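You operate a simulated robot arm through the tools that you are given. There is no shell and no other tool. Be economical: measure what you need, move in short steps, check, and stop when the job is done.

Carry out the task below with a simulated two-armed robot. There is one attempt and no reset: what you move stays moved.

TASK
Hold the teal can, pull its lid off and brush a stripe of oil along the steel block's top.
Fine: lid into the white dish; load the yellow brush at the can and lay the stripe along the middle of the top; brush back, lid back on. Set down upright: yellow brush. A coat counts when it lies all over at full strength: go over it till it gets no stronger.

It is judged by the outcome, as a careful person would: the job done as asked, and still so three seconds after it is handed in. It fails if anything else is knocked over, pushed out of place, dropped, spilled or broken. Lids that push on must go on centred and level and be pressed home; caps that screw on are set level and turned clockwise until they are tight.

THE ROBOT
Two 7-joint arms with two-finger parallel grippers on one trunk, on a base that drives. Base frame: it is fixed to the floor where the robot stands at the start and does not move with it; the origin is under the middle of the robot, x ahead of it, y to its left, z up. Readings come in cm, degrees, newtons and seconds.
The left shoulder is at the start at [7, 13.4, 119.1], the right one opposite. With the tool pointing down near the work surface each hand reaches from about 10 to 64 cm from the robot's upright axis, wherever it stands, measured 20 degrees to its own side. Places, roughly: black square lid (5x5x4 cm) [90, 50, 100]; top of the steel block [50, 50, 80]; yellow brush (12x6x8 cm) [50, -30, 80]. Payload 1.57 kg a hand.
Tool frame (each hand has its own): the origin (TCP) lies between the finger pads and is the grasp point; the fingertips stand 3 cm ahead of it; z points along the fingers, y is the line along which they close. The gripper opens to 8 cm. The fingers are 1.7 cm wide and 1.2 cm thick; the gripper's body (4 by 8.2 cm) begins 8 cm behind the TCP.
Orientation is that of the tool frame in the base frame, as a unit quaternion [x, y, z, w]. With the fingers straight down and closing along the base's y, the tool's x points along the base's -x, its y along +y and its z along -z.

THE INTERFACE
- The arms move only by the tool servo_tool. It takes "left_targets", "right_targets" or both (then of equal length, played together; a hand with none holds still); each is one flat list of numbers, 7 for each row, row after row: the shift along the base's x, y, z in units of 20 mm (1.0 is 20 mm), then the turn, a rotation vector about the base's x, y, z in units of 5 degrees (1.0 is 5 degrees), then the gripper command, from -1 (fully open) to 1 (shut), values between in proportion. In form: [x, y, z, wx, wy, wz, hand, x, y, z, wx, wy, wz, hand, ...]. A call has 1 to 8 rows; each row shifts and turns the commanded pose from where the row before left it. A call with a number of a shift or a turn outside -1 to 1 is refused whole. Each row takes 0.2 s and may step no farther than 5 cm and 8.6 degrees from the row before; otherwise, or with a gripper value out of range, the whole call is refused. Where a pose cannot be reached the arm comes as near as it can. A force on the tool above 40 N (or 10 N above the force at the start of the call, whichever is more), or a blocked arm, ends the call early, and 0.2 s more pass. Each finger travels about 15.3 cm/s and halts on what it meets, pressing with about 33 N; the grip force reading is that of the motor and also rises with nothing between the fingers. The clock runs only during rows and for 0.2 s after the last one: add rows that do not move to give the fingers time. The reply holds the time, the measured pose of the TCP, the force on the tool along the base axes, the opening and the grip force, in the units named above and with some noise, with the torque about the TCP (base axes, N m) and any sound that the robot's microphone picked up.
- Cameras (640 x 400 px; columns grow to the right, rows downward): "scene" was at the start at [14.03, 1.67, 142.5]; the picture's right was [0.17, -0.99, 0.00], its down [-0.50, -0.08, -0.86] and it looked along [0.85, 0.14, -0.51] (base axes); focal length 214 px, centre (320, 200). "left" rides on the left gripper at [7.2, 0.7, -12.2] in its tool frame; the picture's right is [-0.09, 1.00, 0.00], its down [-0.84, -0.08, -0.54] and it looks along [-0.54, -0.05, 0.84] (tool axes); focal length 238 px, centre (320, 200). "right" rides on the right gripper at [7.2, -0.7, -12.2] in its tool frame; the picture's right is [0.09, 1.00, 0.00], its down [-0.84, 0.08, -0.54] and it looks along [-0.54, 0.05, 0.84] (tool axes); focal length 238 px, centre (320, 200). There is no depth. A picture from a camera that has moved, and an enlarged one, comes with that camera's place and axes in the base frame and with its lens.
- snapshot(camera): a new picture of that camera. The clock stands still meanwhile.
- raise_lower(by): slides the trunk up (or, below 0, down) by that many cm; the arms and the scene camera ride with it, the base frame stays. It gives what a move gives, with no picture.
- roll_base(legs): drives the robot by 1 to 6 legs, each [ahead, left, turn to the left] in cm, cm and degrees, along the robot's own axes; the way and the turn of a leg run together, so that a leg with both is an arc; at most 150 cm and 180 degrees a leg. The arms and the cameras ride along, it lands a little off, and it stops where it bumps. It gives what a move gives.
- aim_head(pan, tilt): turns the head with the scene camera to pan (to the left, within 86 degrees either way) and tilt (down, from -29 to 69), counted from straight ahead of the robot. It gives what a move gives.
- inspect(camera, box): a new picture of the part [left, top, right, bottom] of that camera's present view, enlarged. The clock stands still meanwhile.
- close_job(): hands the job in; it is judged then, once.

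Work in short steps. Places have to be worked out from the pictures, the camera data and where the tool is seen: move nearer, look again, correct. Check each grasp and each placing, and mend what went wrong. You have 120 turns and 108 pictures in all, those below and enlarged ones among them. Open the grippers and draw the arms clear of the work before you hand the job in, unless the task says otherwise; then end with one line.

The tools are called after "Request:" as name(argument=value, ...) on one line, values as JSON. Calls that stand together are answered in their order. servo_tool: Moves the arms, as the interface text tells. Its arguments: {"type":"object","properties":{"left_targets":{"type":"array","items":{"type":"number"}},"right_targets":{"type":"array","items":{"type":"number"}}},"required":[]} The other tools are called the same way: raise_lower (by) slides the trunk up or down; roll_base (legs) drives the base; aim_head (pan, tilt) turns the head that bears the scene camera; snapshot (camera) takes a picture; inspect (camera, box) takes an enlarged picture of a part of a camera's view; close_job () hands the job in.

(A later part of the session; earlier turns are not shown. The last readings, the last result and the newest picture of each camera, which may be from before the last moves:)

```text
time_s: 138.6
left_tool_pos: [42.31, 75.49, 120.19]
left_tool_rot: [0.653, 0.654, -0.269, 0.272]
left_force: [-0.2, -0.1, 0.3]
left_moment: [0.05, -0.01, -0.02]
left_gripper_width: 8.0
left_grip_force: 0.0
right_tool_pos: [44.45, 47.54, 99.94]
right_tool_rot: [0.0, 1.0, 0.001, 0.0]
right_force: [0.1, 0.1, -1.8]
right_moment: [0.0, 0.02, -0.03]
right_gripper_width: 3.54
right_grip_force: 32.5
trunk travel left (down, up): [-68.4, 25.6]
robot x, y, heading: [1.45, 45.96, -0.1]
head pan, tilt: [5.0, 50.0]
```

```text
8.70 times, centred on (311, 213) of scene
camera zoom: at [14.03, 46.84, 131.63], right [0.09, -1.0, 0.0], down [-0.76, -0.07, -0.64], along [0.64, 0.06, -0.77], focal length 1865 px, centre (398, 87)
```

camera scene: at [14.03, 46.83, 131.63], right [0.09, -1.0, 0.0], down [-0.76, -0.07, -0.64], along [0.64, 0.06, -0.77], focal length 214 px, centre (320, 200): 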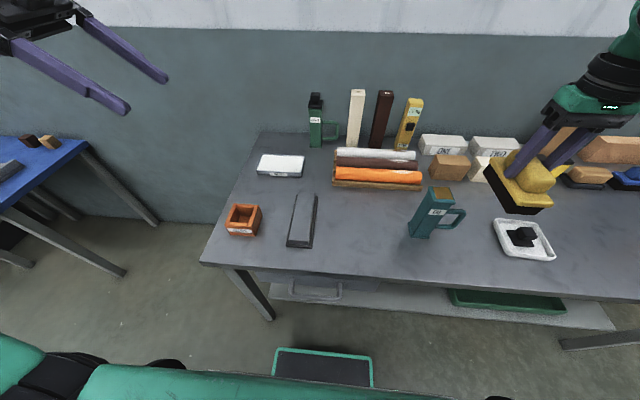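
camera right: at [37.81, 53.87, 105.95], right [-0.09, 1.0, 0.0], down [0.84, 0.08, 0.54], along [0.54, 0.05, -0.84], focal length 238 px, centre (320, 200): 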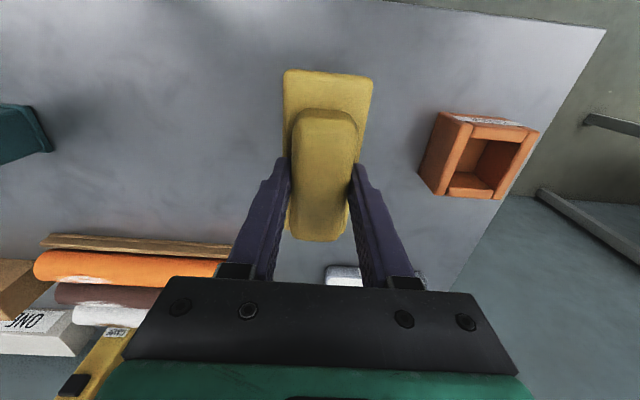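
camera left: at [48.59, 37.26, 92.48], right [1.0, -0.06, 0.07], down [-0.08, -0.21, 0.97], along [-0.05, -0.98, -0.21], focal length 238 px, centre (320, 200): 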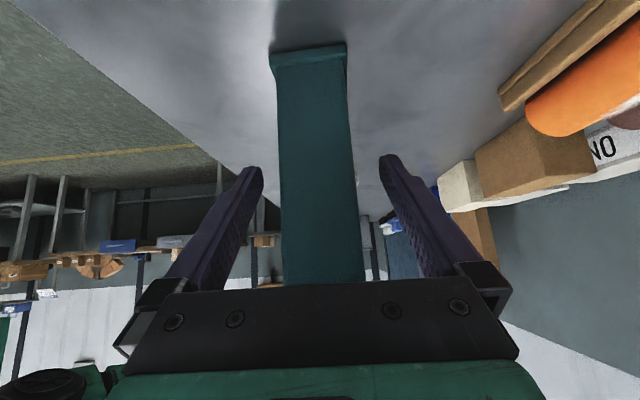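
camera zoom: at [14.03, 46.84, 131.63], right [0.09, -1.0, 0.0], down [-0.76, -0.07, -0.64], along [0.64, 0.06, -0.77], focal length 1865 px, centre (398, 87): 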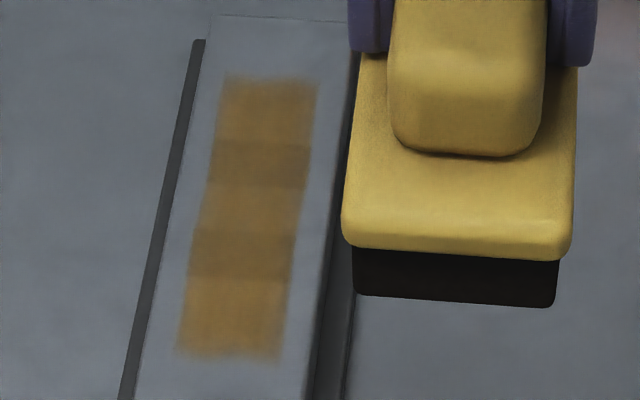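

No change from the last pass: the coat is at full strength (the shading pattern is constant), and the block is unmoved. Now I return the brush: lift, go to y≈13, then drive 40 cm right.

Request:
servo_tool(right_targets=[0, 0, 1, 0, 0, 0, 1, 0, 0, 1, 0, 0, 0, 1, 0, 0, 1, 0, 0, 0, 1, 0, 0, 1, 0, 0, 0, 1, 0, -1, 0.2, 0, 0, 0, 1, 0, -1, 0, 0, 0, 0, 1, 0, -1, 0, 0, 0, 0, 1, 0, -1, 0, 0, 0, 0, 1])

Request:
servo_tool(right_targets=[0, -1, 0, 0, 0, 0, 1, 0, -1, 0, 0, 0, 0, 1, 0, -1, 0, 0, 0, 0, 1, 0, -1, 0, 0, 0, 0, 1, 0, -1, 0, 0, 0, 0, 1, 0, -1, 0, 0, 0, 0, 1, 0, -1, 0, 0, 0, 0, 1, 0, -1, 0, 0, 0, 0, 1])

Request:
servo_tool(right_targets=[0, -1, 0, 0, 0, 0, 1, 0, -1, 0, 0, 0, 0, 1, 0, -1, 0, 0, 0, 0, 1, 0, -1, 0, 0, 0, 0, 1, 0, -1, 0, 0, 0, 0, 1])

Request:
roll_base(legs=[[0, -40, 0]])

```text
time_s: 140.4
left_tool_pos: [42.41, 75.41, 120.2]
left_tool_rot: [0.652, 0.655, -0.269, 0.272]
left_force: [-1.2, -0.1, -0.7]
left_moment: [0.02, -0.03, 0.01]
left_gripper_width: 8.02
left_grip_force: 0.1
right_tool_pos: [44.41, 39.78, 108.54]
right_tool_rot: [0.001, 1.0, 0.001, 0.0]
right_force: [-0.3, 0.2, -1.7]
right_moment: [0.02, 0.01, 0.0]
right_gripper_width: 3.54
right_grip_force: 32.7
trunk travel left (down, up): [-68.4, 25.6]
robot x, y, heading: [1.24, 46.34, 0.1]
head pan, tilt: [5.0, 50.0]
```

```text
time_s: 142.2
left_tool_pos: [42.29, 75.4, 120.2]
left_tool_rot: [0.652, 0.654, -0.269, 0.271]
left_force: [-0.5, -0.3, -0.4]
left_moment: [0.02, 0.01, -0.02]
left_gripper_width: 8.02
left_grip_force: 0.0
right_tool_pos: [44.37, 23.54, 108.59]
right_tool_rot: [-0.001, 1.0, 0.0, 0.001]
right_force: [-0.1, -0.6, -2.3]
right_moment: [0.02, -0.02, 0.0]
right_gripper_width: 3.54
right_grip_force: 33.0
trunk travel left (down, up): [-68.4, 25.6]
robot x, y, heading: [1.38, 45.95, 0.4]
head pan, tilt: [5.0, 50.0]
```

```text
time_s: 143.4
left_tool_pos: [42.35, 75.48, 120.22]
left_tool_rot: [0.652, 0.654, -0.27, 0.273]
left_force: [-0.1, -0.3, 0.0]
left_moment: [0.01, 0.01, -0.01]
left_gripper_width: 8.0
left_grip_force: 0.0
right_tool_pos: [44.16, 13.63, 108.25]
right_tool_rot: [-0.001, 1.0, 0.001, 0.001]
right_force: [0.5, 0.2, -1.7]
right_moment: [0.02, 0.06, -0.01]
right_gripper_width: 3.55
right_grip_force: 32.4
trunk travel left (down, up): [-68.4, 25.6]
robot x, y, heading: [1.14, 46.47, 0.3]
head pan, tilt: [5.0, 50.0]
```

```text
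time_s: 145.8
left_tool_pos: [42.46, 35.67, 119.99]
left_tool_rot: [0.652, 0.654, -0.27, 0.273]
left_force: [0.0, 0.1, 0.5]
left_moment: [-0.01, 0.01, -0.01]
left_gripper_width: 7.99
left_grip_force: 0.0
right_tool_pos: [44.3, -26.11, 108.5]
right_tool_rot: [0.0, 1.0, 0.0, 0.0]
right_force: [-0.1, -0.7, -0.1]
right_moment: [0.0, 0.03, 0.0]
right_gripper_width: 3.54
right_grip_force: 33.1
trunk travel left (down, up): [-68.4, 25.6]
robot x, y, heading: [1.52, 5.97, -0.0]
head pan, tilt: [5.0, 50.0]
```

Now turn the brush +83.5° back to its home yaw while moving to [48, −26.9].

Request:
servo_tool(right_targets=[0.23, -0.05, 0, 0, 0, 1, 1, 0.23, -0.05, 0, 0, 0, 1, 1, 0.23, -0.05, 0, 0, 0, 1, 1, 0.23, -0.05, 0, 0, 0, 1, 1, 0.23, -0.05, 0, 0, 0, 1, 1, 0.23, -0.05, 0, 0, 0, 1, 1, 0.23, -0.05, 0, 0, 0, 1, 1, 0.23, -0.05, 0, 0, 0, 1, 1])

Request:
servo_tool(right_targets=[0, 0, -0.5, 0, 0, 1, 1, 0, 0, -0.5, 0, 0, 1, 1, 0, 0, -0.5, 0, 0, 1, 1, 0, 0, -0.5, 0, 0, 1, 1, 0, 0, -0.5, 0, 0, 1, 1, 0, 0, -0.5, 0, 0, 1, 1, 0, 0, -0.5, 0, 0, 1, 1, 0, 0, -0.5, 0, 0, 1, 1])

Request:
servo_tool(right_targets=[0, 0, -1, 0, 0, 0.7, 1, 0, 0, -1, 0, 0, 0, 1, 0, 0, -1, 0, 0, 0, 1, 0, 0, -0.5, 0, 0, 0, 1, 0, 0, 0, 0, 0, 0, 1])

Request:
inspect(camera="scene", box=[400, 140, 540, 255])

```text
time_s: 147.7
left_tool_pos: [42.48, 35.68, 120.26]
left_tool_rot: [0.652, 0.655, -0.269, 0.272]
left_force: [0.1, 0.0, -0.3]
left_moment: [-0.03, 0.01, -0.01]
left_gripper_width: 7.98
left_grip_force: 0.1
right_tool_pos: [48.06, -27.01, 108.39]
right_tool_rot: [-0.342, 0.94, 0.001, 0.0]
right_force: [0.8, 0.5, -2.1]
right_moment: [-0.02, 0.0, -0.02]
right_gripper_width: 3.55
right_grip_force: 33.2
trunk travel left (down, up): [-68.4, 25.6]
robot x, y, heading: [1.21, 6.25, -0.0]
head pan, tilt: [5.0, 50.0]
```

```text
time_s: 149.4
left_tool_pos: [42.45, 35.52, 120.15]
left_tool_rot: [0.653, 0.654, -0.269, 0.272]
left_force: [1.4, -0.6, 0.2]
left_moment: [0.01, 0.0, 0.01]
left_gripper_width: 7.99
left_grip_force: 0.0
right_tool_pos: [48.06, -26.94, 100.42]
right_tool_rot: [-0.643, 0.765, 0.001, 0.0]
right_force: [-0.5, -0.5, -1.7]
right_moment: [-0.01, 0.02, -0.01]
right_gripper_width: 3.54
right_grip_force: 32.5
trunk travel left (down, up): [-68.4, 25.6]
robot x, y, heading: [1.37, 6.51, 0.1]
head pan, tilt: [5.0, 50.0]
```

```text
time_s: 150.7
left_tool_pos: [42.42, 35.71, 120.1]
left_tool_rot: [0.652, 0.655, -0.269, 0.273]
left_force: [0.5, 0.2, -0.4]
left_moment: [-0.03, -0.02, 0.0]
left_gripper_width: 8.0
left_grip_force: 0.0
right_tool_pos: [48.08, -26.89, 93.36]
right_tool_rot: [-0.666, 0.746, 0.001, 0.0]
right_force: [-1.3, 0.2, -1.3]
right_moment: [-0.01, 0.02, -0.01]
right_gripper_width: 3.54
right_grip_force: 33.0
trunk travel left (down, up): [-68.4, 25.6]
robot x, y, heading: [1.44, 6.04, 0.1]
head pan, tilt: [5.0, 50.0]
```

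```text
3.48 times, centred on (470, 198) of scene
camera zoom: at [14.06, 7.06, 131.63], right [0.09, -1.0, 0.0], down [-0.76, -0.07, -0.64], along [0.64, 0.06, -0.77], focal length 746 px, centre (-202, 209)
```

zoom: 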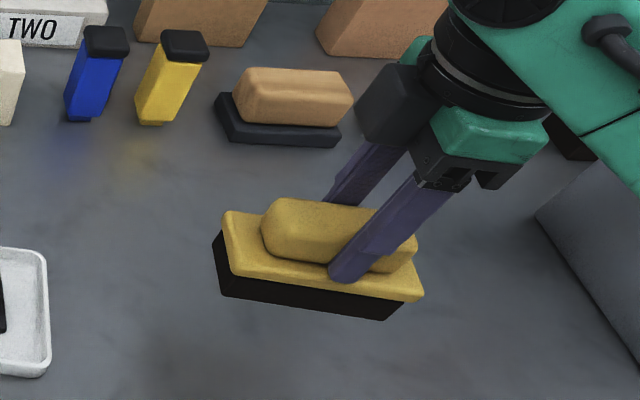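

Right above home. Lower 6.2 cm, slowing for touchdown.

Request:
servo_tool(right_targets=[0, 0, -1, 0, 0, 0, 1, 0, 0, -1, 0, 0, 0, 1, 0, 0, -0.7, 0, 0, 0, 1, 0, 0, -0.25, 0, 0, 0, 1, 0, 0, -0.08, 0, 0, 0, 1, 0, 0, -0.05, 0, 0, 0, 1, 0, 0, -0.05, 0, 0, 0, 1])

```text
time_s: 152.2
left_tool_pos: [42.5, 35.62, 120.14]
left_tool_rot: [0.652, 0.654, -0.269, 0.272]
left_force: [0.5, 0.1, -0.5]
left_moment: [0.0, 0.0, 0.02]
left_gripper_width: 7.97
left_grip_force: 0.0
right_tool_pos: [47.95, -26.94, 87.19]
right_tool_rot: [-0.666, 0.746, 0.0, 0.0]
right_force: [0.2, 0.2, -1.5]
right_moment: [-0.02, 0.02, -0.02]
right_gripper_width: 3.52
right_grip_force: 32.7
trunk travel left (down, up): [-68.4, 25.6]
robot x, y, heading: [1.02, 6.15, -0.0]
head pan, tilt: [5.0, 50.0]
```

Request:
servo_tool(right_targets=[0, 0, -0.05, 0, 0, 0, 1, 0, 0, -0.03, 0, 0, 0, 1, 0, 0, -0.03, 0, 0, 0, 1])

```text
time_s: 153.1
left_tool_pos: [42.32, 35.67, 120.07]
left_tool_rot: [0.652, 0.654, -0.269, 0.273]
left_force: [0.7, 1.1, 0.1]
left_moment: [0.01, -0.02, -0.01]
left_gripper_width: 8.03
left_grip_force: 0.0
right_tool_pos: [47.97, -26.9, 86.99]
right_tool_rot: [-0.666, 0.746, 0.0, 0.001]
right_force: [1.2, 0.1, 4.1]
right_moment: [0.22, -0.04, -0.07]
right_gripper_width: 3.52
right_grip_force: 32.6
trunk travel left (down, up): [-68.4, 25.6]
robot x, y, heading: [1.01, 6.25, 0.0]
head pan, tilt: [5.0, 50.0]
```

Touchdown with ~5 N. Release, rise and start turning the hand back.

Request:
servo_tool(right_targets=[0, 0, 0, 0, 0, 0, 0.3, 0, 0, 0, 0, 0, 0, -0.4, 0, 0, 0, 0, 0, 0, -0.8, 0, 0, 0.5, 0, 0, 0, -0.8, 0, 0, 1, 0, 0, 0, -0.8, 0, 0, 1, 0, 0, 0, -0.8, 0, 0, 1, 0, 0, -1, -0.8, 0, 0, 1, 0, 0, -1, -0.8])

Request:
servo_tool(right_targets=[0, 0, 1, 0, 0, -1, -0.8, 0, 0, 1, 0, 0, -1, -0.8, 0, 0, 1, 0, 0, -1, -0.8, 0, 0, 1, 0, 0, -1, -0.8, 0, 0, 0, 0, 0, -1, -0.8, 0, 0, 0, 0, 0, -1, -0.8, 0, 0, 0, 0, 0, -1, -0.8, 0, 0, 0, 0, 0, -1, -0.8])

Request:
servo_tool(right_targets=[0, 0, 0, 0, 0, -1, -0.8, 0, 0, 0, 0, 0, -1, -0.8, 0, 0, 0, 0, 0, -1, -0.8, 0, 0, 0, 0, 0, -1, -0.8, 0, 0, 0, 0, 0, -1, -0.4, 0, 0, 0, 0, 0, -1, -0.4, 0, 0, 0, 0, 0, -0.7, -0.4])

Request:
roll_base(legs=[[0, 18, 0]])

Request:
snapshot(camera="scene")

Request:
snapshot(camera="right")

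```text
time_s: 154.8
left_tool_pos: [42.42, 35.69, 120.19]
left_tool_rot: [0.652, 0.654, -0.27, 0.274]
left_force: [0.0, -0.2, -0.3]
left_moment: [-0.01, 0.0, -0.01]
left_gripper_width: 8.0
left_grip_force: 0.0
right_tool_pos: [48.01, -26.84, 95.94]
right_tool_rot: [-0.598, 0.802, 0.0, -0.001]
right_force: [-0.6, 1.0, 0.7]
right_moment: [0.0, 0.04, -0.01]
right_gripper_width: 7.19
right_grip_force: 0.0
trunk travel left (down, up): [-68.4, 25.6]
robot x, y, heading: [1.1, 6.1, -0.1]
head pan, tilt: [5.0, 50.0]
```

```text
time_s: 156.7
left_tool_pos: [42.34, 35.68, 120.19]
left_tool_rot: [0.652, 0.654, -0.27, 0.273]
left_force: [-1.0, 1.0, -0.2]
left_moment: [0.0, 0.04, 0.01]
left_gripper_width: 8.01
left_grip_force: 0.0
right_tool_pos: [48.05, -26.96, 103.84]
right_tool_rot: [-0.288, 0.958, 0.001, 0.0]
right_force: [0.0, -1.1, 0.6]
right_moment: [0.0, 0.03, -0.03]
right_gripper_width: 7.19
right_grip_force: 0.1
trunk travel left (down, up): [-68.4, 25.6]
robot x, y, heading: [1.87, 5.86, -0.2]
head pan, tilt: [5.0, 50.0]
```

```text
time_s: 158.2
left_tool_pos: [42.47, 35.62, 120.22]
left_tool_rot: [0.652, 0.654, -0.271, 0.273]
left_force: [0.0, 1.0, 0.5]
left_moment: [0.01, -0.04, 0.02]
left_gripper_width: 7.97
left_grip_force: 0.0
right_tool_pos: [48.0, -26.97, 103.91]
right_tool_rot: [0.001, 1.0, 0.0, 0.001]
right_force: [-0.8, -0.7, 0.6]
right_moment: [0.01, 0.04, -0.01]
right_gripper_width: 5.61
right_grip_force: 0.0
trunk travel left (down, up): [-68.4, 25.6]
robot x, y, heading: [1.23, 6.37, -0.2]
head pan, tilt: [5.0, 50.0]
```

```text
time_s: 159.8
left_tool_pos: [42.45, 53.41, 120.31]
left_tool_rot: [0.653, 0.654, -0.269, 0.271]
left_force: [-0.7, 0.4, -1.2]
left_moment: [0.04, -0.02, 0.01]
left_gripper_width: 8.02
left_grip_force: 0.0
right_tool_pos: [48.03, -9.38, 103.85]
right_tool_rot: [0.001, 1.0, 0.001, 0.0]
right_force: [-0.3, 0.5, -0.9]
right_moment: [0.01, 0.0, 0.0]
right_gripper_width: 5.62
right_grip_force: 0.1
trunk travel left (down, up): [-68.4, 25.6]
robot x, y, heading: [1.07, 23.85, 0.0]
head pan, tilt: [5.0, 50.0]
```

```text
41 pictures are left
camera scene: at [14.04, 24.78, 131.63], right [0.09, -1.0, 0.0], down [-0.76, -0.07, -0.64], along [0.64, 0.06, -0.77], focal length 214 px, centre (320, 200)
```

scene: 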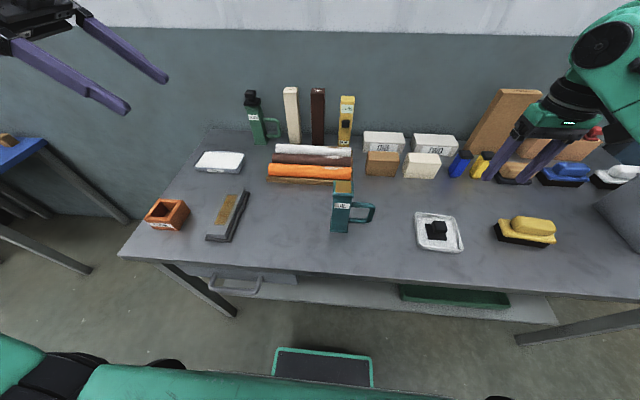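

```text
40 pictures are left
camera right: at [40.76, -10.08, 115.94], right [-0.09, 1.0, 0.0], down [0.84, 0.07, 0.54], along [0.54, 0.05, -0.84], focal length 238 px, centre (320, 200)
```

right: 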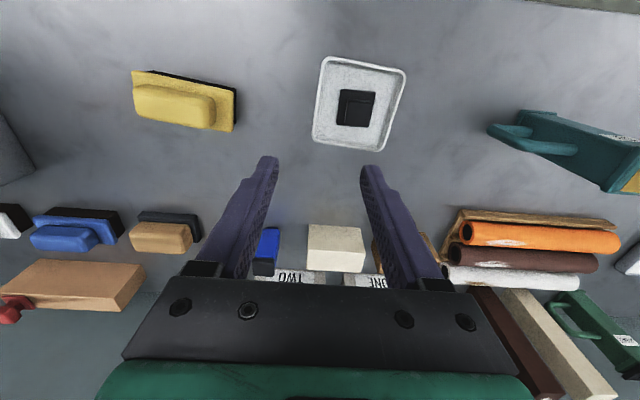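

Brush is back upright in place and the lid waits in the dish. I bring the left hand to its pre-grasp by the can and the right hand above the lid.

Request:
servo_tool(left_targets=[0.35, -0.95, -0.7, 0, 0, 0, -1, 0.35, -0.95, -0.7, 0, 0, 0, -1, 0.35, -0.95, -0.7, 0, 0, 0, -1, 0.35, -0.95, -0.7, 0, 0, 0, -1, 0.35, -0.95, -0.7, 0, 0, 0, -1, 0.35, -0.95, -0.7, 0, 0, 0, -1, 0.35, -0.95, -0.7, 0, 0, 0, -1, 0.35, -0.95, -0.7, 0, 0, 0, -1], right_targets=[0, 0.65, -0.6, 0, 0, 0, -0.4, 0, 0.65, -0.6, 0, 0, 0, -0.4, 0, 0.65, -0.6, 0, 0, 0, -0.4, 0, 0.6, -0.6, 0, 0, 0, -0.4, -0.1, 0, -0.6, 0, 0, 0, -0.4, -0.05, 0, -0.6, 0, 0, 0, -0.4, 0, 0, 0, 0, 0, 0, -0.4, 0, 0, 0, 0, 0, 0, -0.4])

Request:
snapshot(camera="right")

Request:
snapshot(camera="left")

```text
time_s: 161.6
left_tool_pos: [48.14, 38.22, 108.95]
left_tool_rot: [0.653, 0.653, -0.27, 0.273]
left_force: [-0.2, -0.7, 0.8]
left_moment: [0.01, -0.01, 0.01]
left_gripper_width: 7.99
left_grip_force: 0.0
right_tool_pos: [47.7, -4.19, 96.63]
right_tool_rot: [0.002, 1.0, 0.001, 0.0]
right_force: [-0.5, 1.0, -0.3]
right_moment: [-0.02, 0.01, 0.0]
right_gripper_width: 5.58
right_grip_force: 0.0
trunk travel left (down, up): [-68.4, 25.6]
robot x, y, heading: [1.22, 24.23, -0.0]
head pan, tilt: [5.0, 50.0]
```

```text
39 pictures are left
camera right: at [40.51, -4.9, 108.74], right [-0.09, 1.0, 0.0], down [0.84, 0.08, 0.54], along [0.54, 0.05, -0.84], focal length 238 px, centre (320, 200)
```

right: 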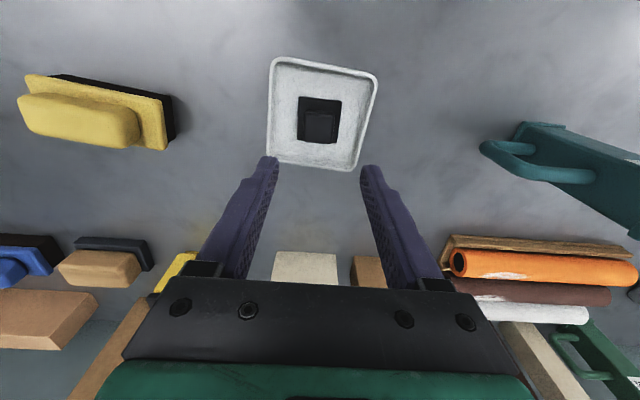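

```text
38 pictures are left
camera left: at [48.73, 52.04, 112.4], right [1.0, -0.06, 0.07], down [-0.08, -0.21, 0.97], along [-0.05, -0.98, -0.21], focal length 238 px, centre (320, 200)
```

left: 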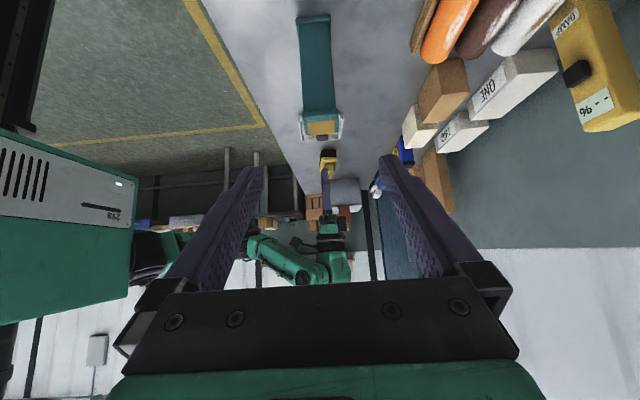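

Both aligned. Left moves down to the approach line; right descends around the knob to its release height (z≈85).

Request:
servo_tool(left_targets=[0, 0, -0.92, 0, 0, 0, -1, 0, 0, -0.92, 0, 0, 0, -1, 0, 0, -0.92, 0, 0, 0, -1, 0, -0.9, -0.9, 0, 0, 0, -1, 0, -0.9, -0.9, 0, 0, 0, -1, 0, -0.9, -0.9, 0, 0, 0, -1, 0, -0.9, -0.9, 0, 0, 0, -1, 0, 0, 0, 0, 0, 0, -1], right_targets=[0, 0, -1, 0, 0, 0, -0.4, 0, 0, -1, 0, 0, 0, -0.4, 0, 0, -1, 0, 0, 0, -0.4, 0, 0, -1, 0, 0, 0, -0.4, 0, 0, -1, 0, 0, 0, -0.4, 0, 0, -0.5, 0, 0, 0, -0.4, 0, 0, -0.3, 0, 0, 0, -0.4, 0, 0, 0, 0, 0, 0, -0.4])

Request:
inspect(camera="scene", box=[300, 130, 480, 255])

Request:
snapshot(camera="left")

```text
time_s: 163.3
left_tool_pos: [47.9, 31.11, 96.16]
left_tool_rot: [0.652, 0.653, -0.27, 0.273]
left_force: [0.1, -0.8, -0.2]
left_moment: [0.0, 0.03, -0.03]
left_gripper_width: 8.02
left_grip_force: 0.0
right_tool_pos: [47.61, -3.98, 85.17]
right_tool_rot: [0.0, 1.0, 0.001, 0.001]
right_force: [0.6, -0.2, 0.2]
right_moment: [0.01, -0.03, 0.0]
right_gripper_width: 5.59
right_grip_force: 0.0
trunk travel left (down, up): [-68.4, 25.6]
robot x, y, heading: [1.31, 24.1, 0.1]
head pan, tilt: [5.0, 50.0]
```

```text
3.20 times, centred on (390, 192) of scene
camera zoom: at [14.0, 25.0, 131.64], right [0.09, -1.0, 0.0], down [-0.76, -0.07, -0.64], along [0.64, 0.06, -0.77], focal length 686 px, centre (96, 224)
```

zoom: 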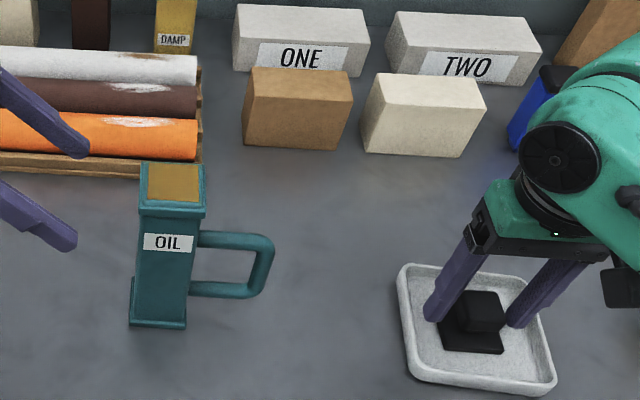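

```text
36 pictures are left
camera left: at [48.61, 44.88, 99.65], right [1.0, -0.06, 0.07], down [-0.08, -0.21, 0.97], along [-0.05, -0.98, -0.21], focal length 238 px, centre (320, 200)
```

left: 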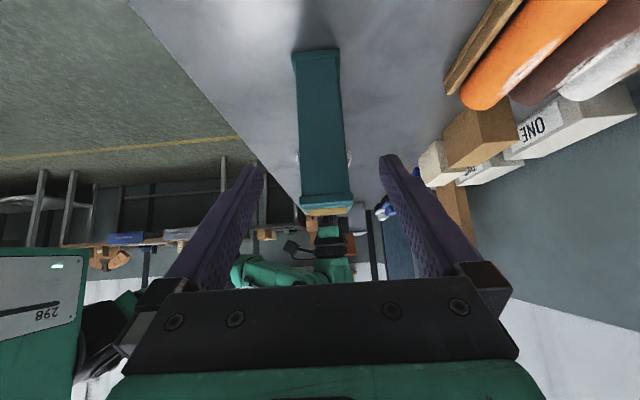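

Right fingers are around the knob; close them. Left advances along the 45° line to the can.

Request:
servo_tool(left_targets=[0.05, -0.9, -0.9, 0, 0, 0, -1, 0, -0.9, -0.9, 0, 0, 0, -1, 0, -0.9, -0.9, 0, 0, 0, -1, 0, -0.95, -0.9, 0, 0, 0, -1, 0, 0, 0, 0, 0, 0, -1], right_targets=[0, 0, 0, 0, 0, 0, 0, 0, 0, 0, 0, 0, 0, 0.5, 0, 0, 0, 0, 0, 0, 1, 0, 0, 0, 0, 0, 0, 1, 0, 0, 0, 0, 0, 0, 1])

Request:
snapshot(camera="left")

```text
time_s: 164.6
left_tool_pos: [48.18, 23.8, 88.91]
left_tool_rot: [0.652, 0.653, -0.27, 0.273]
left_force: [0.2, 0.4, -0.2]
left_moment: [0.02, 0.01, 0.0]
left_gripper_width: 7.99
left_grip_force: 0.1
right_tool_pos: [47.58, -4.0, 85.15]
right_tool_rot: [0.001, 1.0, 0.0, 0.002]
right_force: [0.0, -0.3, 2.1]
right_moment: [-0.04, -0.04, 0.0]
right_gripper_width: 3.07
right_grip_force: 33.3
trunk travel left (down, up): [-68.4, 25.6]
robot x, y, heading: [1.74, 24.55, 0.2]
head pan, tilt: [5.0, 50.0]
```

```text
35 pictures are left
camera left: at [48.82, 37.59, 92.43], right [1.0, -0.06, 0.07], down [-0.08, -0.21, 0.97], along [-0.05, -0.98, -0.21], focal length 238 px, centre (320, 200)
```

left: 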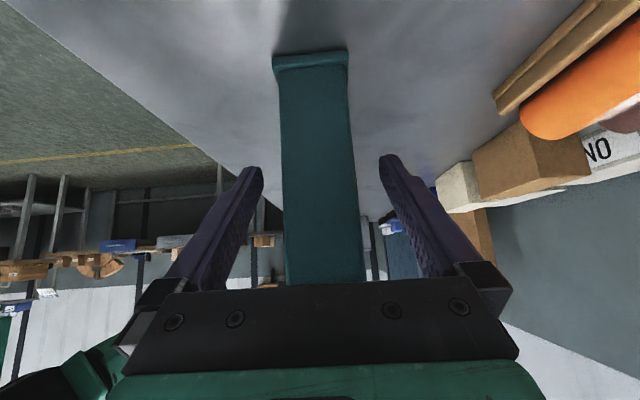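

Left is centred on the can: close it. Right lifts the lid straight up.

Request:
servo_tool(left_targets=[0, 0, 0, 0, 0, 0, -0.2, 0, 0, 0, 0, 0, 0, 0, 0, 0, 0, 0, 0, 0, 0.5, 0, 0, 0, 0, 0, 0, 1, 0, 0, 0, 0, 0, 0, 1, 0, 0, 0, 0, 0, 0, 1, 0, 0, 0, 0, 0, 0, 1, 0, 0, 0, 0, 0, 0, 1], right_targets=[0, 0, 0.5, 0, 0, 0, 1, 0, 0, 1, 0, 0, 0, 1, 0, 0, 1, 0, 0, 0, 1, 0, 0, 1, 0, 0, 0, 1, 0, 0, 1, 0, 0, 0, 1, 0, 0, 1, 0, 0, 0, 1, 0, 0, 1, 0, 0, 0, 1, 0, 0, 1, 0, 0, 0, 1])

Request:
servo_tool(right_targets=[0, 0.3, 1, 0, 0, 0, 1, 0, 1, 1, 0, 0, 0, 1, 0, 1, 1, 0, 0, 0, 1, 0, 1, 1, 0, 0, 0, 1, 0, 1, 0, 0, 0, 0, 1, 0, 1, 0, 0, 0, 0, 1, 0, 1, 0, 0, 0, 0, 1, 0, 1, 0, 0, 0, 0, 1])

Request:
inspect(camera="scene", box=[280, 100, 480, 225])

```text
time_s: 166.3
left_tool_pos: [48.12, 23.91, 88.99]
left_tool_rot: [0.652, 0.653, -0.271, 0.273]
left_force: [-0.3, -0.2, 1.1]
left_moment: [0.04, 0.01, 0.0]
left_gripper_width: 4.37
left_grip_force: 33.4
right_tool_pos: [47.62, -4.18, 100.19]
right_tool_rot: [0.001, 1.0, 0.0, 0.0]
right_force: [-0.1, -0.2, 0.1]
right_moment: [0.0, -0.02, 0.02]
right_gripper_width: 3.07
right_grip_force: 33.3
trunk travel left (down, up): [-68.4, 25.6]
robot x, y, heading: [1.31, 24.04, -0.3]
head pan, tilt: [5.0, 50.0]
```

```text
time_s: 168.2
left_tool_pos: [48.1, 23.79, 88.91]
left_tool_rot: [0.653, 0.653, -0.27, 0.272]
left_force: [0.7, 0.3, -0.1]
left_moment: [0.03, 0.0, -0.01]
left_gripper_width: 4.37
left_grip_force: 33.4
right_tool_pos: [47.5, 10.73, 108.04]
right_tool_rot: [0.001, 1.0, 0.0, 0.0]
right_force: [-0.5, 0.5, -0.8]
right_moment: [-0.01, 0.01, -0.01]
right_gripper_width: 3.07
right_grip_force: 34.1
trunk travel left (down, up): [-68.4, 25.6]
robot x, y, heading: [1.49, 24.41, -0.1]
head pan, tilt: [5.0, 50.0]
```

```text
3.20 times, centred on (380, 162) of scene
camera zoom: at [14.09, 25.05, 131.63], right [0.09, -1.0, 0.0], down [-0.76, -0.07, -0.64], along [0.64, 0.06, -0.77], focal length 686 px, centre (128, 320)
```

zoom: 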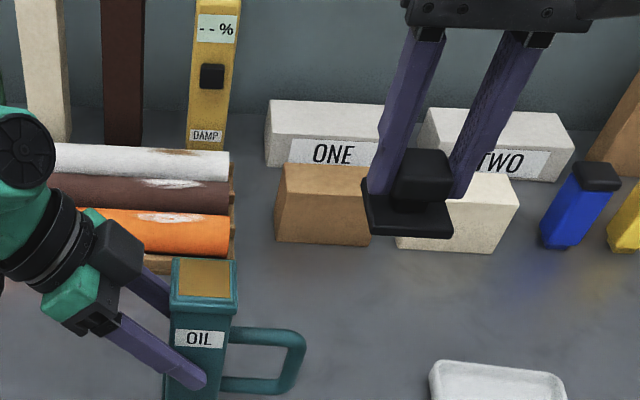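

Lid held level. I move it over the can: target TCP [48.08, 22.2], still at z≈106.

Request:
servo_tool(right_targets=[0.1, 1, 0, 0, 0, 0, 1, 0.1, 1, 0, 0, 0, 0, 1, 0.09, 1, 0, 0, 0, 0, 1, 0, 1, -0.3, 0, 0, 0, 1, 0, 1, -0.3, 0, 0, 0, 1, 0, 0.73, -0.3, 0, 0, 0, 1, 0, 0, 0, 0, 0, 0, 1])

Request:
inspect(camera="scene", box=[290, 110, 418, 200])

Request:
inspect(camera="right", box=[220, 80, 420, 205])

Request:
snapshot(camera="left")

```text
time_s: 169.8
left_tool_pos: [48.19, 23.74, 88.86]
left_tool_rot: [0.653, 0.654, -0.27, 0.272]
left_force: [0.7, -0.3, 0.3]
left_moment: [0.03, 0.01, -0.02]
left_gripper_width: 4.33
left_grip_force: 33.4
right_tool_pos: [48.25, 22.13, 106.23]
right_tool_rot: [0.0, 1.0, 0.001, 0.001]
right_force: [0.0, 0.5, -0.2]
right_moment: [0.01, 0.01, -0.05]
right_gripper_width: 3.06
right_grip_force: 32.6
trunk travel left (down, up): [-68.4, 25.6]
robot x, y, heading: [1.31, 24.22, 0.1]
head pan, tilt: [5.0, 50.0]
```

```text
4.44 times, centred on (354, 155) of scene
camera zoom: at [14.07, 24.93, 131.63], right [0.09, -1.0, 0.0], down [-0.76, -0.07, -0.64], along [0.64, 0.06, -0.77], focal length 953 px, centre (169, 400)
```

zoom: 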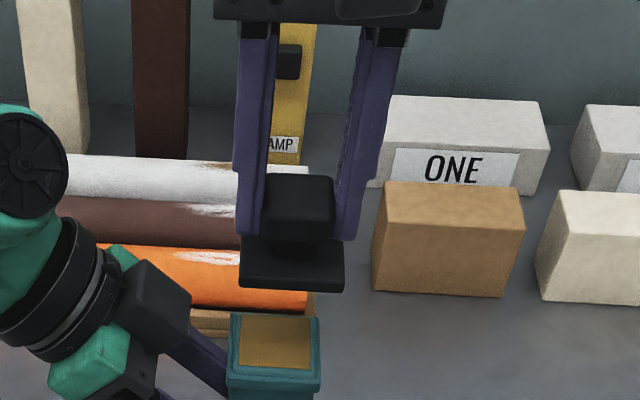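

```text
3.20 times, centred on (320, 142) of right
camera zoom: at [41.06, 21.21, 118.32], right [-0.09, 1.0, 0.0], down [0.84, 0.07, 0.54], along [0.54, 0.05, -0.84], focal length 763 px, centre (320, 384)
```

zoom: 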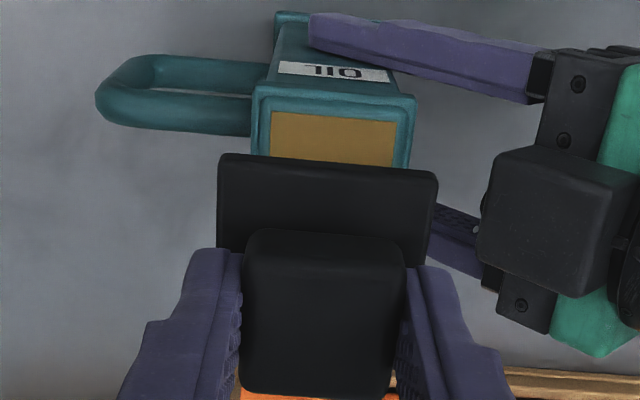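

```text
31 pictures are left
camera left: at [48.84, 37.55, 92.44], right [1.0, -0.06, 0.07], down [-0.08, -0.21, 0.97], along [-0.05, -0.98, -0.21], focal length 238 px, centre (320, 200)
```

left: 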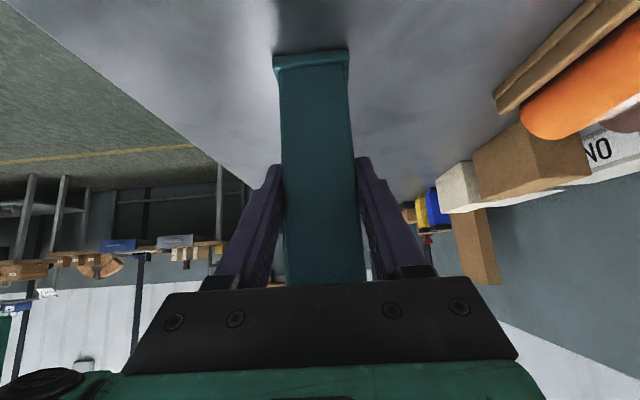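

Can mouth centre from the right camera is y≈22.2, matching the lid. I lower to about 1 cm above seating and check.

Request:
servo_tool(right_targets=[0, 0.02, -0.8, 0, 0, 0, 1, 0, 0, -0.7, 0, 0, 0, 1, 0, 0, -0.5, 0, 0, 0, 1, 0, 0, -0.2, 0, 0, 0, 1, 0, 0, 0, 0, 0, 0, 1])

Request:
inspect(camera="scene", box=[310, 130, 390, 190])

Request:
inspect(camera="right", box=[220, 80, 420, 205])

```text
time_s: 170.9
left_tool_pos: [48.12, 23.85, 88.87]
left_tool_rot: [0.652, 0.654, -0.27, 0.272]
left_force: [0.7, 0.0, 0.3]
left_moment: [0.05, 0.0, 0.01]
left_gripper_width: 4.36
left_grip_force: 32.7
right_tool_pos: [48.3, 22.06, 101.92]
right_tool_rot: [0.001, 1.0, 0.001, 0.0]
right_force: [-1.3, -0.7, -0.4]
right_moment: [-0.03, 0.02, 0.01]
right_gripper_width: 3.09
right_grip_force: 33.1
trunk travel left (down, up): [-68.4, 25.6]
robot x, y, heading: [1.05, 24.28, 0.2]
head pan, tilt: [5.0, 50.0]
```

```text
6.67 times, centred on (350, 160) of scene
camera zoom: at [14.07, 24.97, 131.63], right [0.09, -1.0, 0.0], down [-0.76, -0.07, -0.64], along [0.64, 0.06, -0.77], focal length 1430 px, centre (120, 467)
```

zoom: 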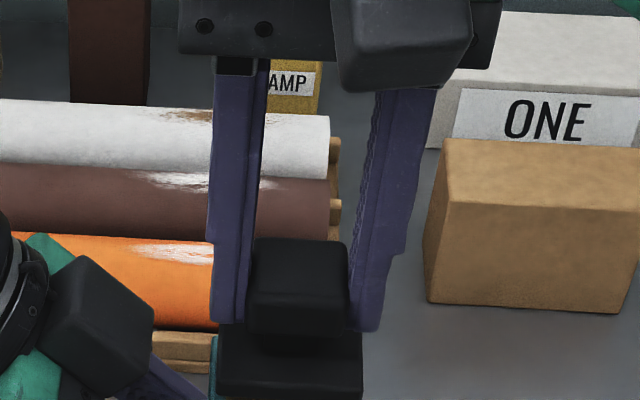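

```text
3.20 times, centred on (320, 142) of right
camera zoom: at [41.05, 21.3, 113.96], right [-0.09, 1.0, 0.0], down [0.84, 0.08, 0.54], along [0.54, 0.05, -0.84], focal length 763 px, centre (320, 384)
```

zoom: 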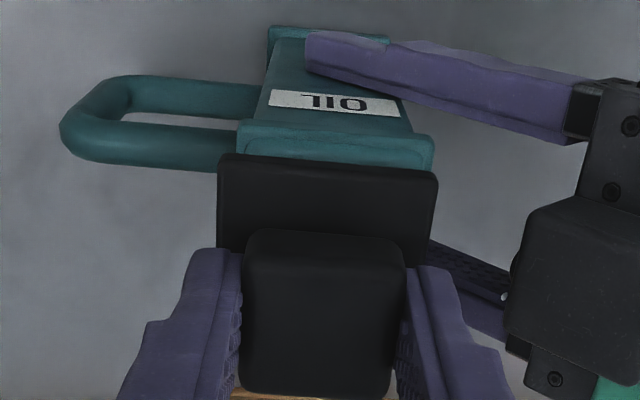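

Comparing with the seated view, the lid is about 0.18 cm low in y and 0.15 cm far in x. I trim that, then lower in 1 mm steps to contact.

Request:
servo_tool(right_targets=[-0.07, 0.08, 0, 0, 0, 0, 1, 0, 0, 0, 0, 0, 0, 1, 0, 0, -0.1, 0, 0, 0, 1, 0, 0, -0.1, 0, 0, 0, 1, 0, 0, -0.1, 0, 0, 0, 1])

Request:
inspect(camera="right", box=[220, 80, 420, 205])

```text
time_s: 172.2
left_tool_pos: [48.09, 23.9, 88.98]
left_tool_rot: [0.652, 0.654, -0.269, 0.272]
left_force: [0.4, 0.4, 0.1]
left_moment: [0.04, -0.01, -0.02]
left_gripper_width: 4.38
left_grip_force: 33.0
right_tool_pos: [48.2, 22.27, 101.26]
right_tool_rot: [0.001, 1.0, 0.001, 0.001]
right_force: [-0.2, 0.5, -0.8]
right_moment: [-0.01, -0.02, -0.01]
right_gripper_width: 3.08
right_grip_force: 33.2
trunk travel left (down, up): [-68.4, 25.6]
robot x, y, heading: [1.32, 24.04, 0.0]
head pan, tilt: [5.0, 50.0]
```

```text
3.20 times, centred on (320, 142) of right
camera zoom: at [40.92, 21.46, 113.39], right [-0.09, 1.0, 0.0], down [0.84, 0.08, 0.54], along [0.54, 0.05, -0.84], focal length 763 px, centre (320, 384)
```

zoom: 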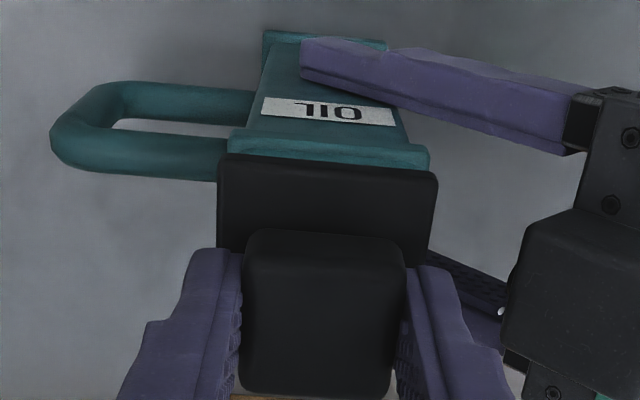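

Now centred in y (rim 329.5 vs plate 328). Lower and press home in small steps.

Request:
servo_tool(right_targets=[0, 0, -0.06, 0, 0, 0, 1, 0, 0, -0.05, 0, 0, 0, 1, 0, 0, -0.05, 0, 0, 0, 1, 0, 0, -0.05, 0, 0, 0, 1])

```text
time_s: 173.2
left_tool_pos: [48.15, 23.86, 88.88]
left_tool_rot: [0.653, 0.654, -0.27, 0.271]
left_force: [0.0, -0.8, 0.5]
left_moment: [0.03, 0.0, 0.0]
left_gripper_width: 4.35
left_grip_force: 33.2
right_tool_pos: [48.06, 22.11, 100.84]
right_tool_rot: [0.001, 1.0, 0.002, 0.0]
right_force: [-0.4, 0.1, -0.5]
right_moment: [0.02, -0.02, 0.0]
right_gripper_width: 3.07
right_grip_force: 33.2
trunk travel left (down, up): [-68.4, 25.6]
robot x, y, heading: [1.7, 24.29, -0.1]
head pan, tilt: [5.0, 50.0]
```

No contact yet; continue.

Request:
servo_tool(right_targets=[0, 0, -0.05, 0, 0, 0, 1, 0, 0, -0.05, 0, 0, 0, 1, 0, 0, -0.05, 0, 0, 0, 1, 0, 0, -0.05, 0, 0, 0, 1, 0, 0, -0.05, 0, 0, 0, 1])

```text
time_s: 174.3
left_tool_pos: [48.19, 23.87, 88.94]
left_tool_rot: [0.653, 0.654, -0.268, 0.272]
left_force: [15.7, -9.1, -19.9]
left_moment: [0.25, 0.35, 0.3]
left_gripper_width: 4.35
left_grip_force: 33.0
right_tool_pos: [48.05, 22.24, 100.68]
right_tool_rot: [-0.001, 1.0, 0.003, 0.004]
right_force: [-11.1, 5.9, 36.7]
right_moment: [0.15, 0.62, 0.12]
right_gripper_width: 3.08
right_grip_force: 33.3
trunk travel left (down, up): [-68.4, 25.6]
robot x, y, heading: [1.56, 24.08, -0.1]
head pan, tilt: [5.0, 50.0]
heard: snap
```

A snap: the lid is home. I ease the pressing force and look before releasing.

Request:
servo_tool(right_targets=[0, 0, 0.08, 0, 0, 0, 1, 0, 0, 0, 0, 0, 0, 1])

Request:
inspect(camera="scene", box=[310, 140, 390, 200])

Request:
inspect(camera="right", box=[220, 80, 420, 205])

```text
time_s: 174.9
left_tool_pos: [48.25, 23.82, 88.99]
left_tool_rot: [0.653, 0.653, -0.269, 0.272]
left_force: [16.7, -9.2, -19.2]
left_moment: [0.58, 0.37, 0.2]
left_gripper_width: 4.37
left_grip_force: 33.0
right_tool_pos: [48.04, 22.25, 100.66]
right_tool_rot: [0.0, 1.0, 0.002, 0.001]
right_force: [-9.3, 7.3, 33.7]
right_moment: [0.31, 0.24, 0.15]
right_gripper_width: 3.09
right_grip_force: 33.2
trunk travel left (down, up): [-68.4, 25.6]
robot x, y, heading: [1.31, 24.16, 0.1]
head pan, tilt: [5.0, 50.0]
```

```text
6.67 times, centred on (350, 170) of scene
camera zoom: at [13.97, 24.97, 131.64], right [0.09, -1.0, 0.0], down [-0.76, -0.07, -0.64], along [0.64, 0.06, -0.77], focal length 1430 px, centre (120, 400)
```

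zoom: 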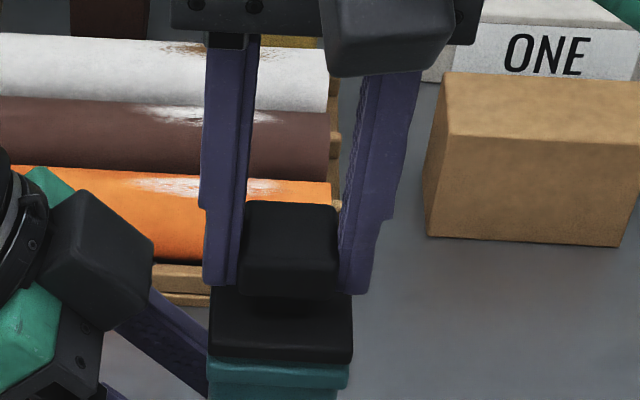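

```text
3.20 times, centred on (320, 142) of right
camera zoom: at [40.83, 21.44, 112.75], right [-0.09, 1.0, 0.0], down [0.84, 0.07, 0.54], along [0.54, 0.05, -0.84], focal length 763 px, centre (320, 384)
```

zoom: 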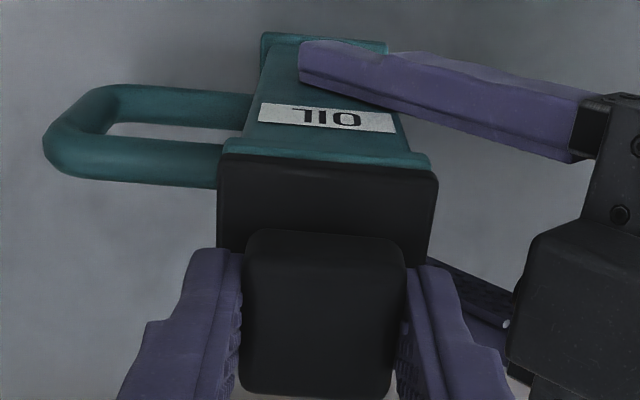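

Seated and centred. I ease further, then open the right hand.

Request:
servo_tool(right_targets=[-0.05, 0.03, 0.12, 0, 0, 0, 1, 0, 0, 0.06, 0, 0, 0, 1, 0, 0, 0, 0, 0, 0, 1])

```text
time_s: 175.8
left_tool_pos: [48.18, 23.79, 88.94]
left_tool_rot: [0.653, 0.653, -0.269, 0.273]
left_force: [-0.4, -0.3, -1.2]
left_moment: [0.0, 0.0, 0.03]
left_gripper_width: 4.35
left_grip_force: 33.2
right_tool_pos: [47.93, 22.18, 100.89]
right_tool_rot: [0.003, 1.0, -0.001, -0.001]
right_force: [0.0, 0.2, -0.7]
right_moment: [-0.01, 0.03, 0.02]
right_gripper_width: 3.06
right_grip_force: 33.0
trunk travel left (down, up): [-68.4, 25.6]
robot x, y, heading: [1.0, 24.35, -0.1]
head pan, tilt: [5.0, 50.0]
heard: snap
```

A second snap: easing popped the lid loose again (all forces zero). I re-press, with the small lateral correction now in place, and will release while still pressing.

Request:
servo_tool(right_targets=[0, 0, -0.06, 0, 0, 0, 1, 0, 0, -0.05, 0, 0, 0, 1, 0, 0, -0.05, 0, 0, 0, 1, 0, 0, -0.05, 0, 0, 0, 1, 0, 0, -0.05, 0, 0, 0, 1])

```text
time_s: 176.9
left_tool_pos: [48.15, 23.6, 88.97]
left_tool_rot: [0.652, 0.654, -0.268, 0.272]
left_force: [6.9, -3.2, -8.0]
left_moment: [-0.11, -0.1, 0.18]
left_gripper_width: 4.37
left_grip_force: 33.0
right_tool_pos: [47.96, 22.24, 100.57]
right_tool_rot: [0.001, 1.0, 0.002, 0.003]
right_force: [-3.6, 0.3, 18.1]
right_moment: [0.02, 0.2, 0.02]
right_gripper_width: 3.06
right_grip_force: 33.0
trunk travel left (down, up): [-68.4, 25.6]
robot x, y, heading: [1.39, 23.87, -0.0]
head pan, tilt: [5.0, 50.0]
```

18 N, no snap yet; press a little more.

Request:
servo_tool(right_targets=[-0.03, 0, -0.05, 0, 0, 0, 1, 0, 0, -0.05, 0, 0, 0, 1, 0, 0, -0.05, 0, 0, 0, 1])

```text
time_s: 177.6
left_tool_pos: [48.21, 23.78, 88.93]
left_tool_rot: [0.653, 0.654, -0.269, 0.272]
left_force: [-0.6, -0.3, 2.9]
left_moment: [-0.43, 0.35, -0.03]
left_gripper_width: 4.37
left_grip_force: 33.1
right_tool_pos: [47.81, 22.21, 100.53]
right_tool_rot: [0.001, 1.0, 0.002, 0.006]
right_force: [-0.7, -0.8, 7.4]
right_moment: [-0.12, 0.14, 0.04]
right_gripper_width: 3.07
right_grip_force: 33.1
trunk travel left (down, up): [-68.4, 25.6]
robot x, y, heading: [1.36, 24.01, 0.1]
head pan, tilt: [5.0, 50.0]
stopped in row 3 (right hand): the force on the tool passed its limit (the readings are from after the stop); the commanded pose is now the measured one
```

Force limit reached without a snap. I look closely at the lid's state.

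Request:
inspect(camera="scene", box=[315, 150, 385, 205])

Request:
inspect(camera="right", box=[260, 100, 380, 175])

```text
7.27 times, centred on (350, 178) of scene
camera zoom: at [13.88, 24.97, 131.64], right [0.09, -1.0, 0.0], down [-0.76, -0.07, -0.64], along [0.64, 0.06, -0.77], focal length 1560 px, centre (102, 364)
```

zoom: 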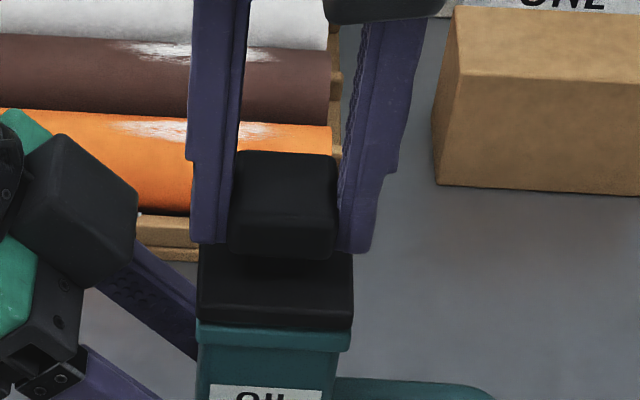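

```text
5.33 times, centred on (320, 138) of right
camera zoom: at [40.58, 21.48, 112.59], right [-0.09, 1.0, 0.0], down [0.83, 0.07, 0.55], along [0.55, 0.05, -0.83], focal length 1271 px, centre (320, 533)
```

zoom: 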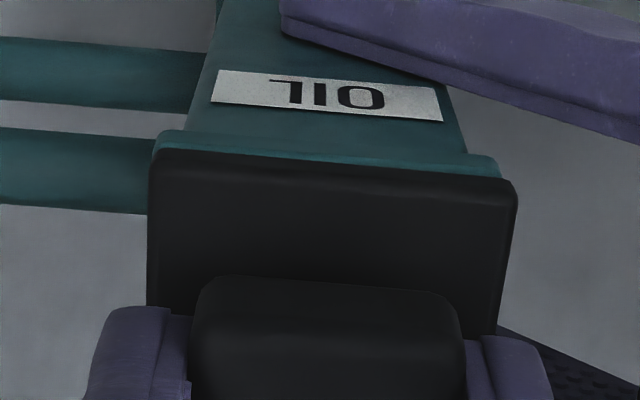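

The lid sits on the mouth nearly centred. I release it here without pulling, rise, and look before pressing from above with closed fingers.

Request:
servo_tool(right_targets=[0, 0, 0, 0, 0, 0, 0.1, 0, 0, 0, 0, 0, 0, -0.4, 0, 0, 0, 0, 0, 0, -0.4, 0, 0, 0.5, 0, 0, 0, -0.4, 0, 0, 1, 0, 0, 0, -0.4, 0, 0, 1, 0, 0, 0, -0.4, 0, 0, 1, 0, 0, 0, -0.4])

Request:
inspect(camera="scene", box=[315, 145, 385, 205])

Request:
inspect(camera="right", box=[260, 60, 400, 160])

```text
time_s: 179.2
left_tool_pos: [48.05, 23.82, 88.91]
left_tool_rot: [0.653, 0.654, -0.269, 0.272]
left_force: [-0.1, -1.3, 8.3]
left_moment: [-0.41, 0.22, -0.02]
left_gripper_width: 4.35
left_grip_force: 33.1
right_tool_pos: [47.79, 22.27, 107.66]
right_tool_rot: [0.001, 1.0, 0.003, 0.005]
right_force: [-0.2, -0.1, -0.4]
right_moment: [0.0, 0.08, 0.0]
right_gripper_width: 5.61
right_grip_force: 0.0
trunk travel left (down, up): [-68.4, 25.6]
robot x, y, heading: [1.11, 24.1, -0.0]
head pan, tilt: [5.0, 50.0]
heard: snap
```

```text
6.67 times, centred on (350, 175) of scene
camera zoom: at [13.9, 24.95, 131.65], right [0.09, -1.0, 0.0], down [-0.76, -0.07, -0.64], along [0.64, 0.06, -0.77], focal length 1430 px, centre (120, 367)
```

zoom: 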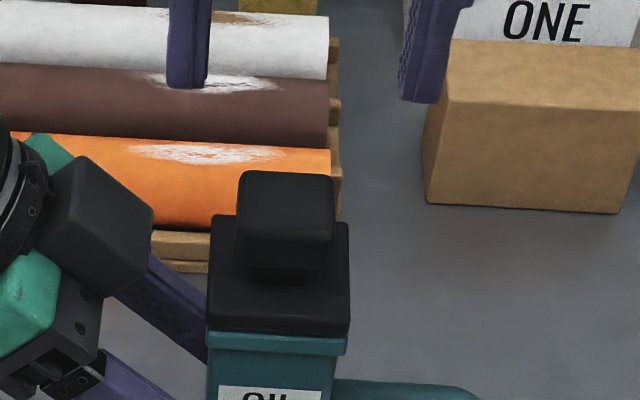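

```text
4.00 times, centred on (330, 110) of right
camera zoom: at [40.6, 21.5, 119.54], right [-0.09, 1.0, 0.0], down [0.83, 0.07, 0.55], along [0.55, 0.05, -0.84], focal length 953 px, centre (280, 560)
```

zoom: 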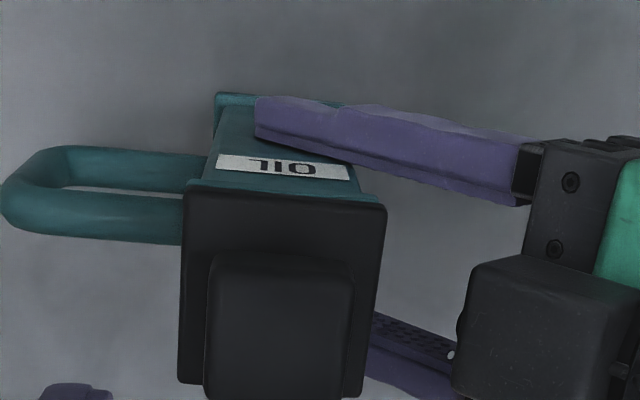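

Another snap was heard at release. To be sure it is pressed home, I close the right fingers, level the hand, and press on the centre of the knob from above.

Request:
servo_tool(right_targets=[0.15, -0.03, 0, -0.07, 0.115, 0.02, 0.5, 0, 0, 0, 0, 0, 0, 1, 0, 0, 0, 0, 0, 0, 1, 0, 0, -0.9, 0, 0, 0, 1, 0, 0, -0.9, 0, 0, 0, 1, 0, 0, -0.2, 0, 0, 0, 1])

Request:
inspect(camera="right", box=[220, 60, 420, 205])

```text
time_s: 180.6
left_tool_pos: [48.17, 23.84, 89.06]
left_tool_rot: [0.653, 0.654, -0.269, 0.273]
left_force: [1.3, -1.3, 9.8]
left_moment: [-0.44, 0.07, 0.04]
left_gripper_width: 4.38
left_grip_force: 33.6
right_tool_pos: [48.13, 22.31, 103.62]
right_tool_rot: [-0.001, 1.0, 0.0, 0.0]
right_force: [-0.4, -0.4, -0.3]
right_moment: [-0.03, -0.02, -0.01]
right_gripper_width: 0.0
right_grip_force: 21.0
trunk travel left (down, up): [-68.4, 25.6]
robot x, y, heading: [1.3, 24.17, -0.1]
head pan, tilt: [5.0, 50.0]
```

```text
2.76 times, centred on (320, 132) of right
camera zoom: at [41.01, 21.49, 115.6], right [-0.09, 1.0, 0.0], down [0.84, 0.08, 0.54], along [0.54, 0.05, -0.84], focal length 658 px, centre (320, 386)
```

zoom: 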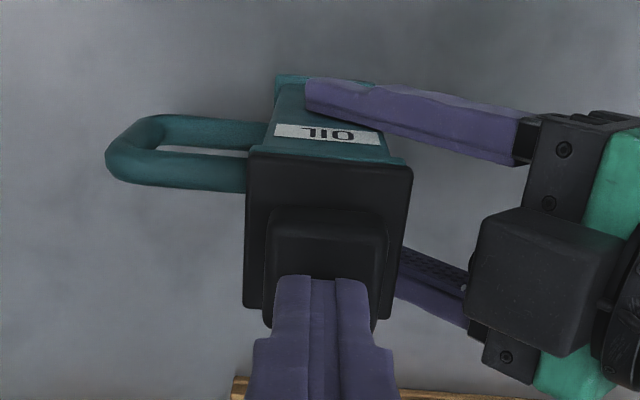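

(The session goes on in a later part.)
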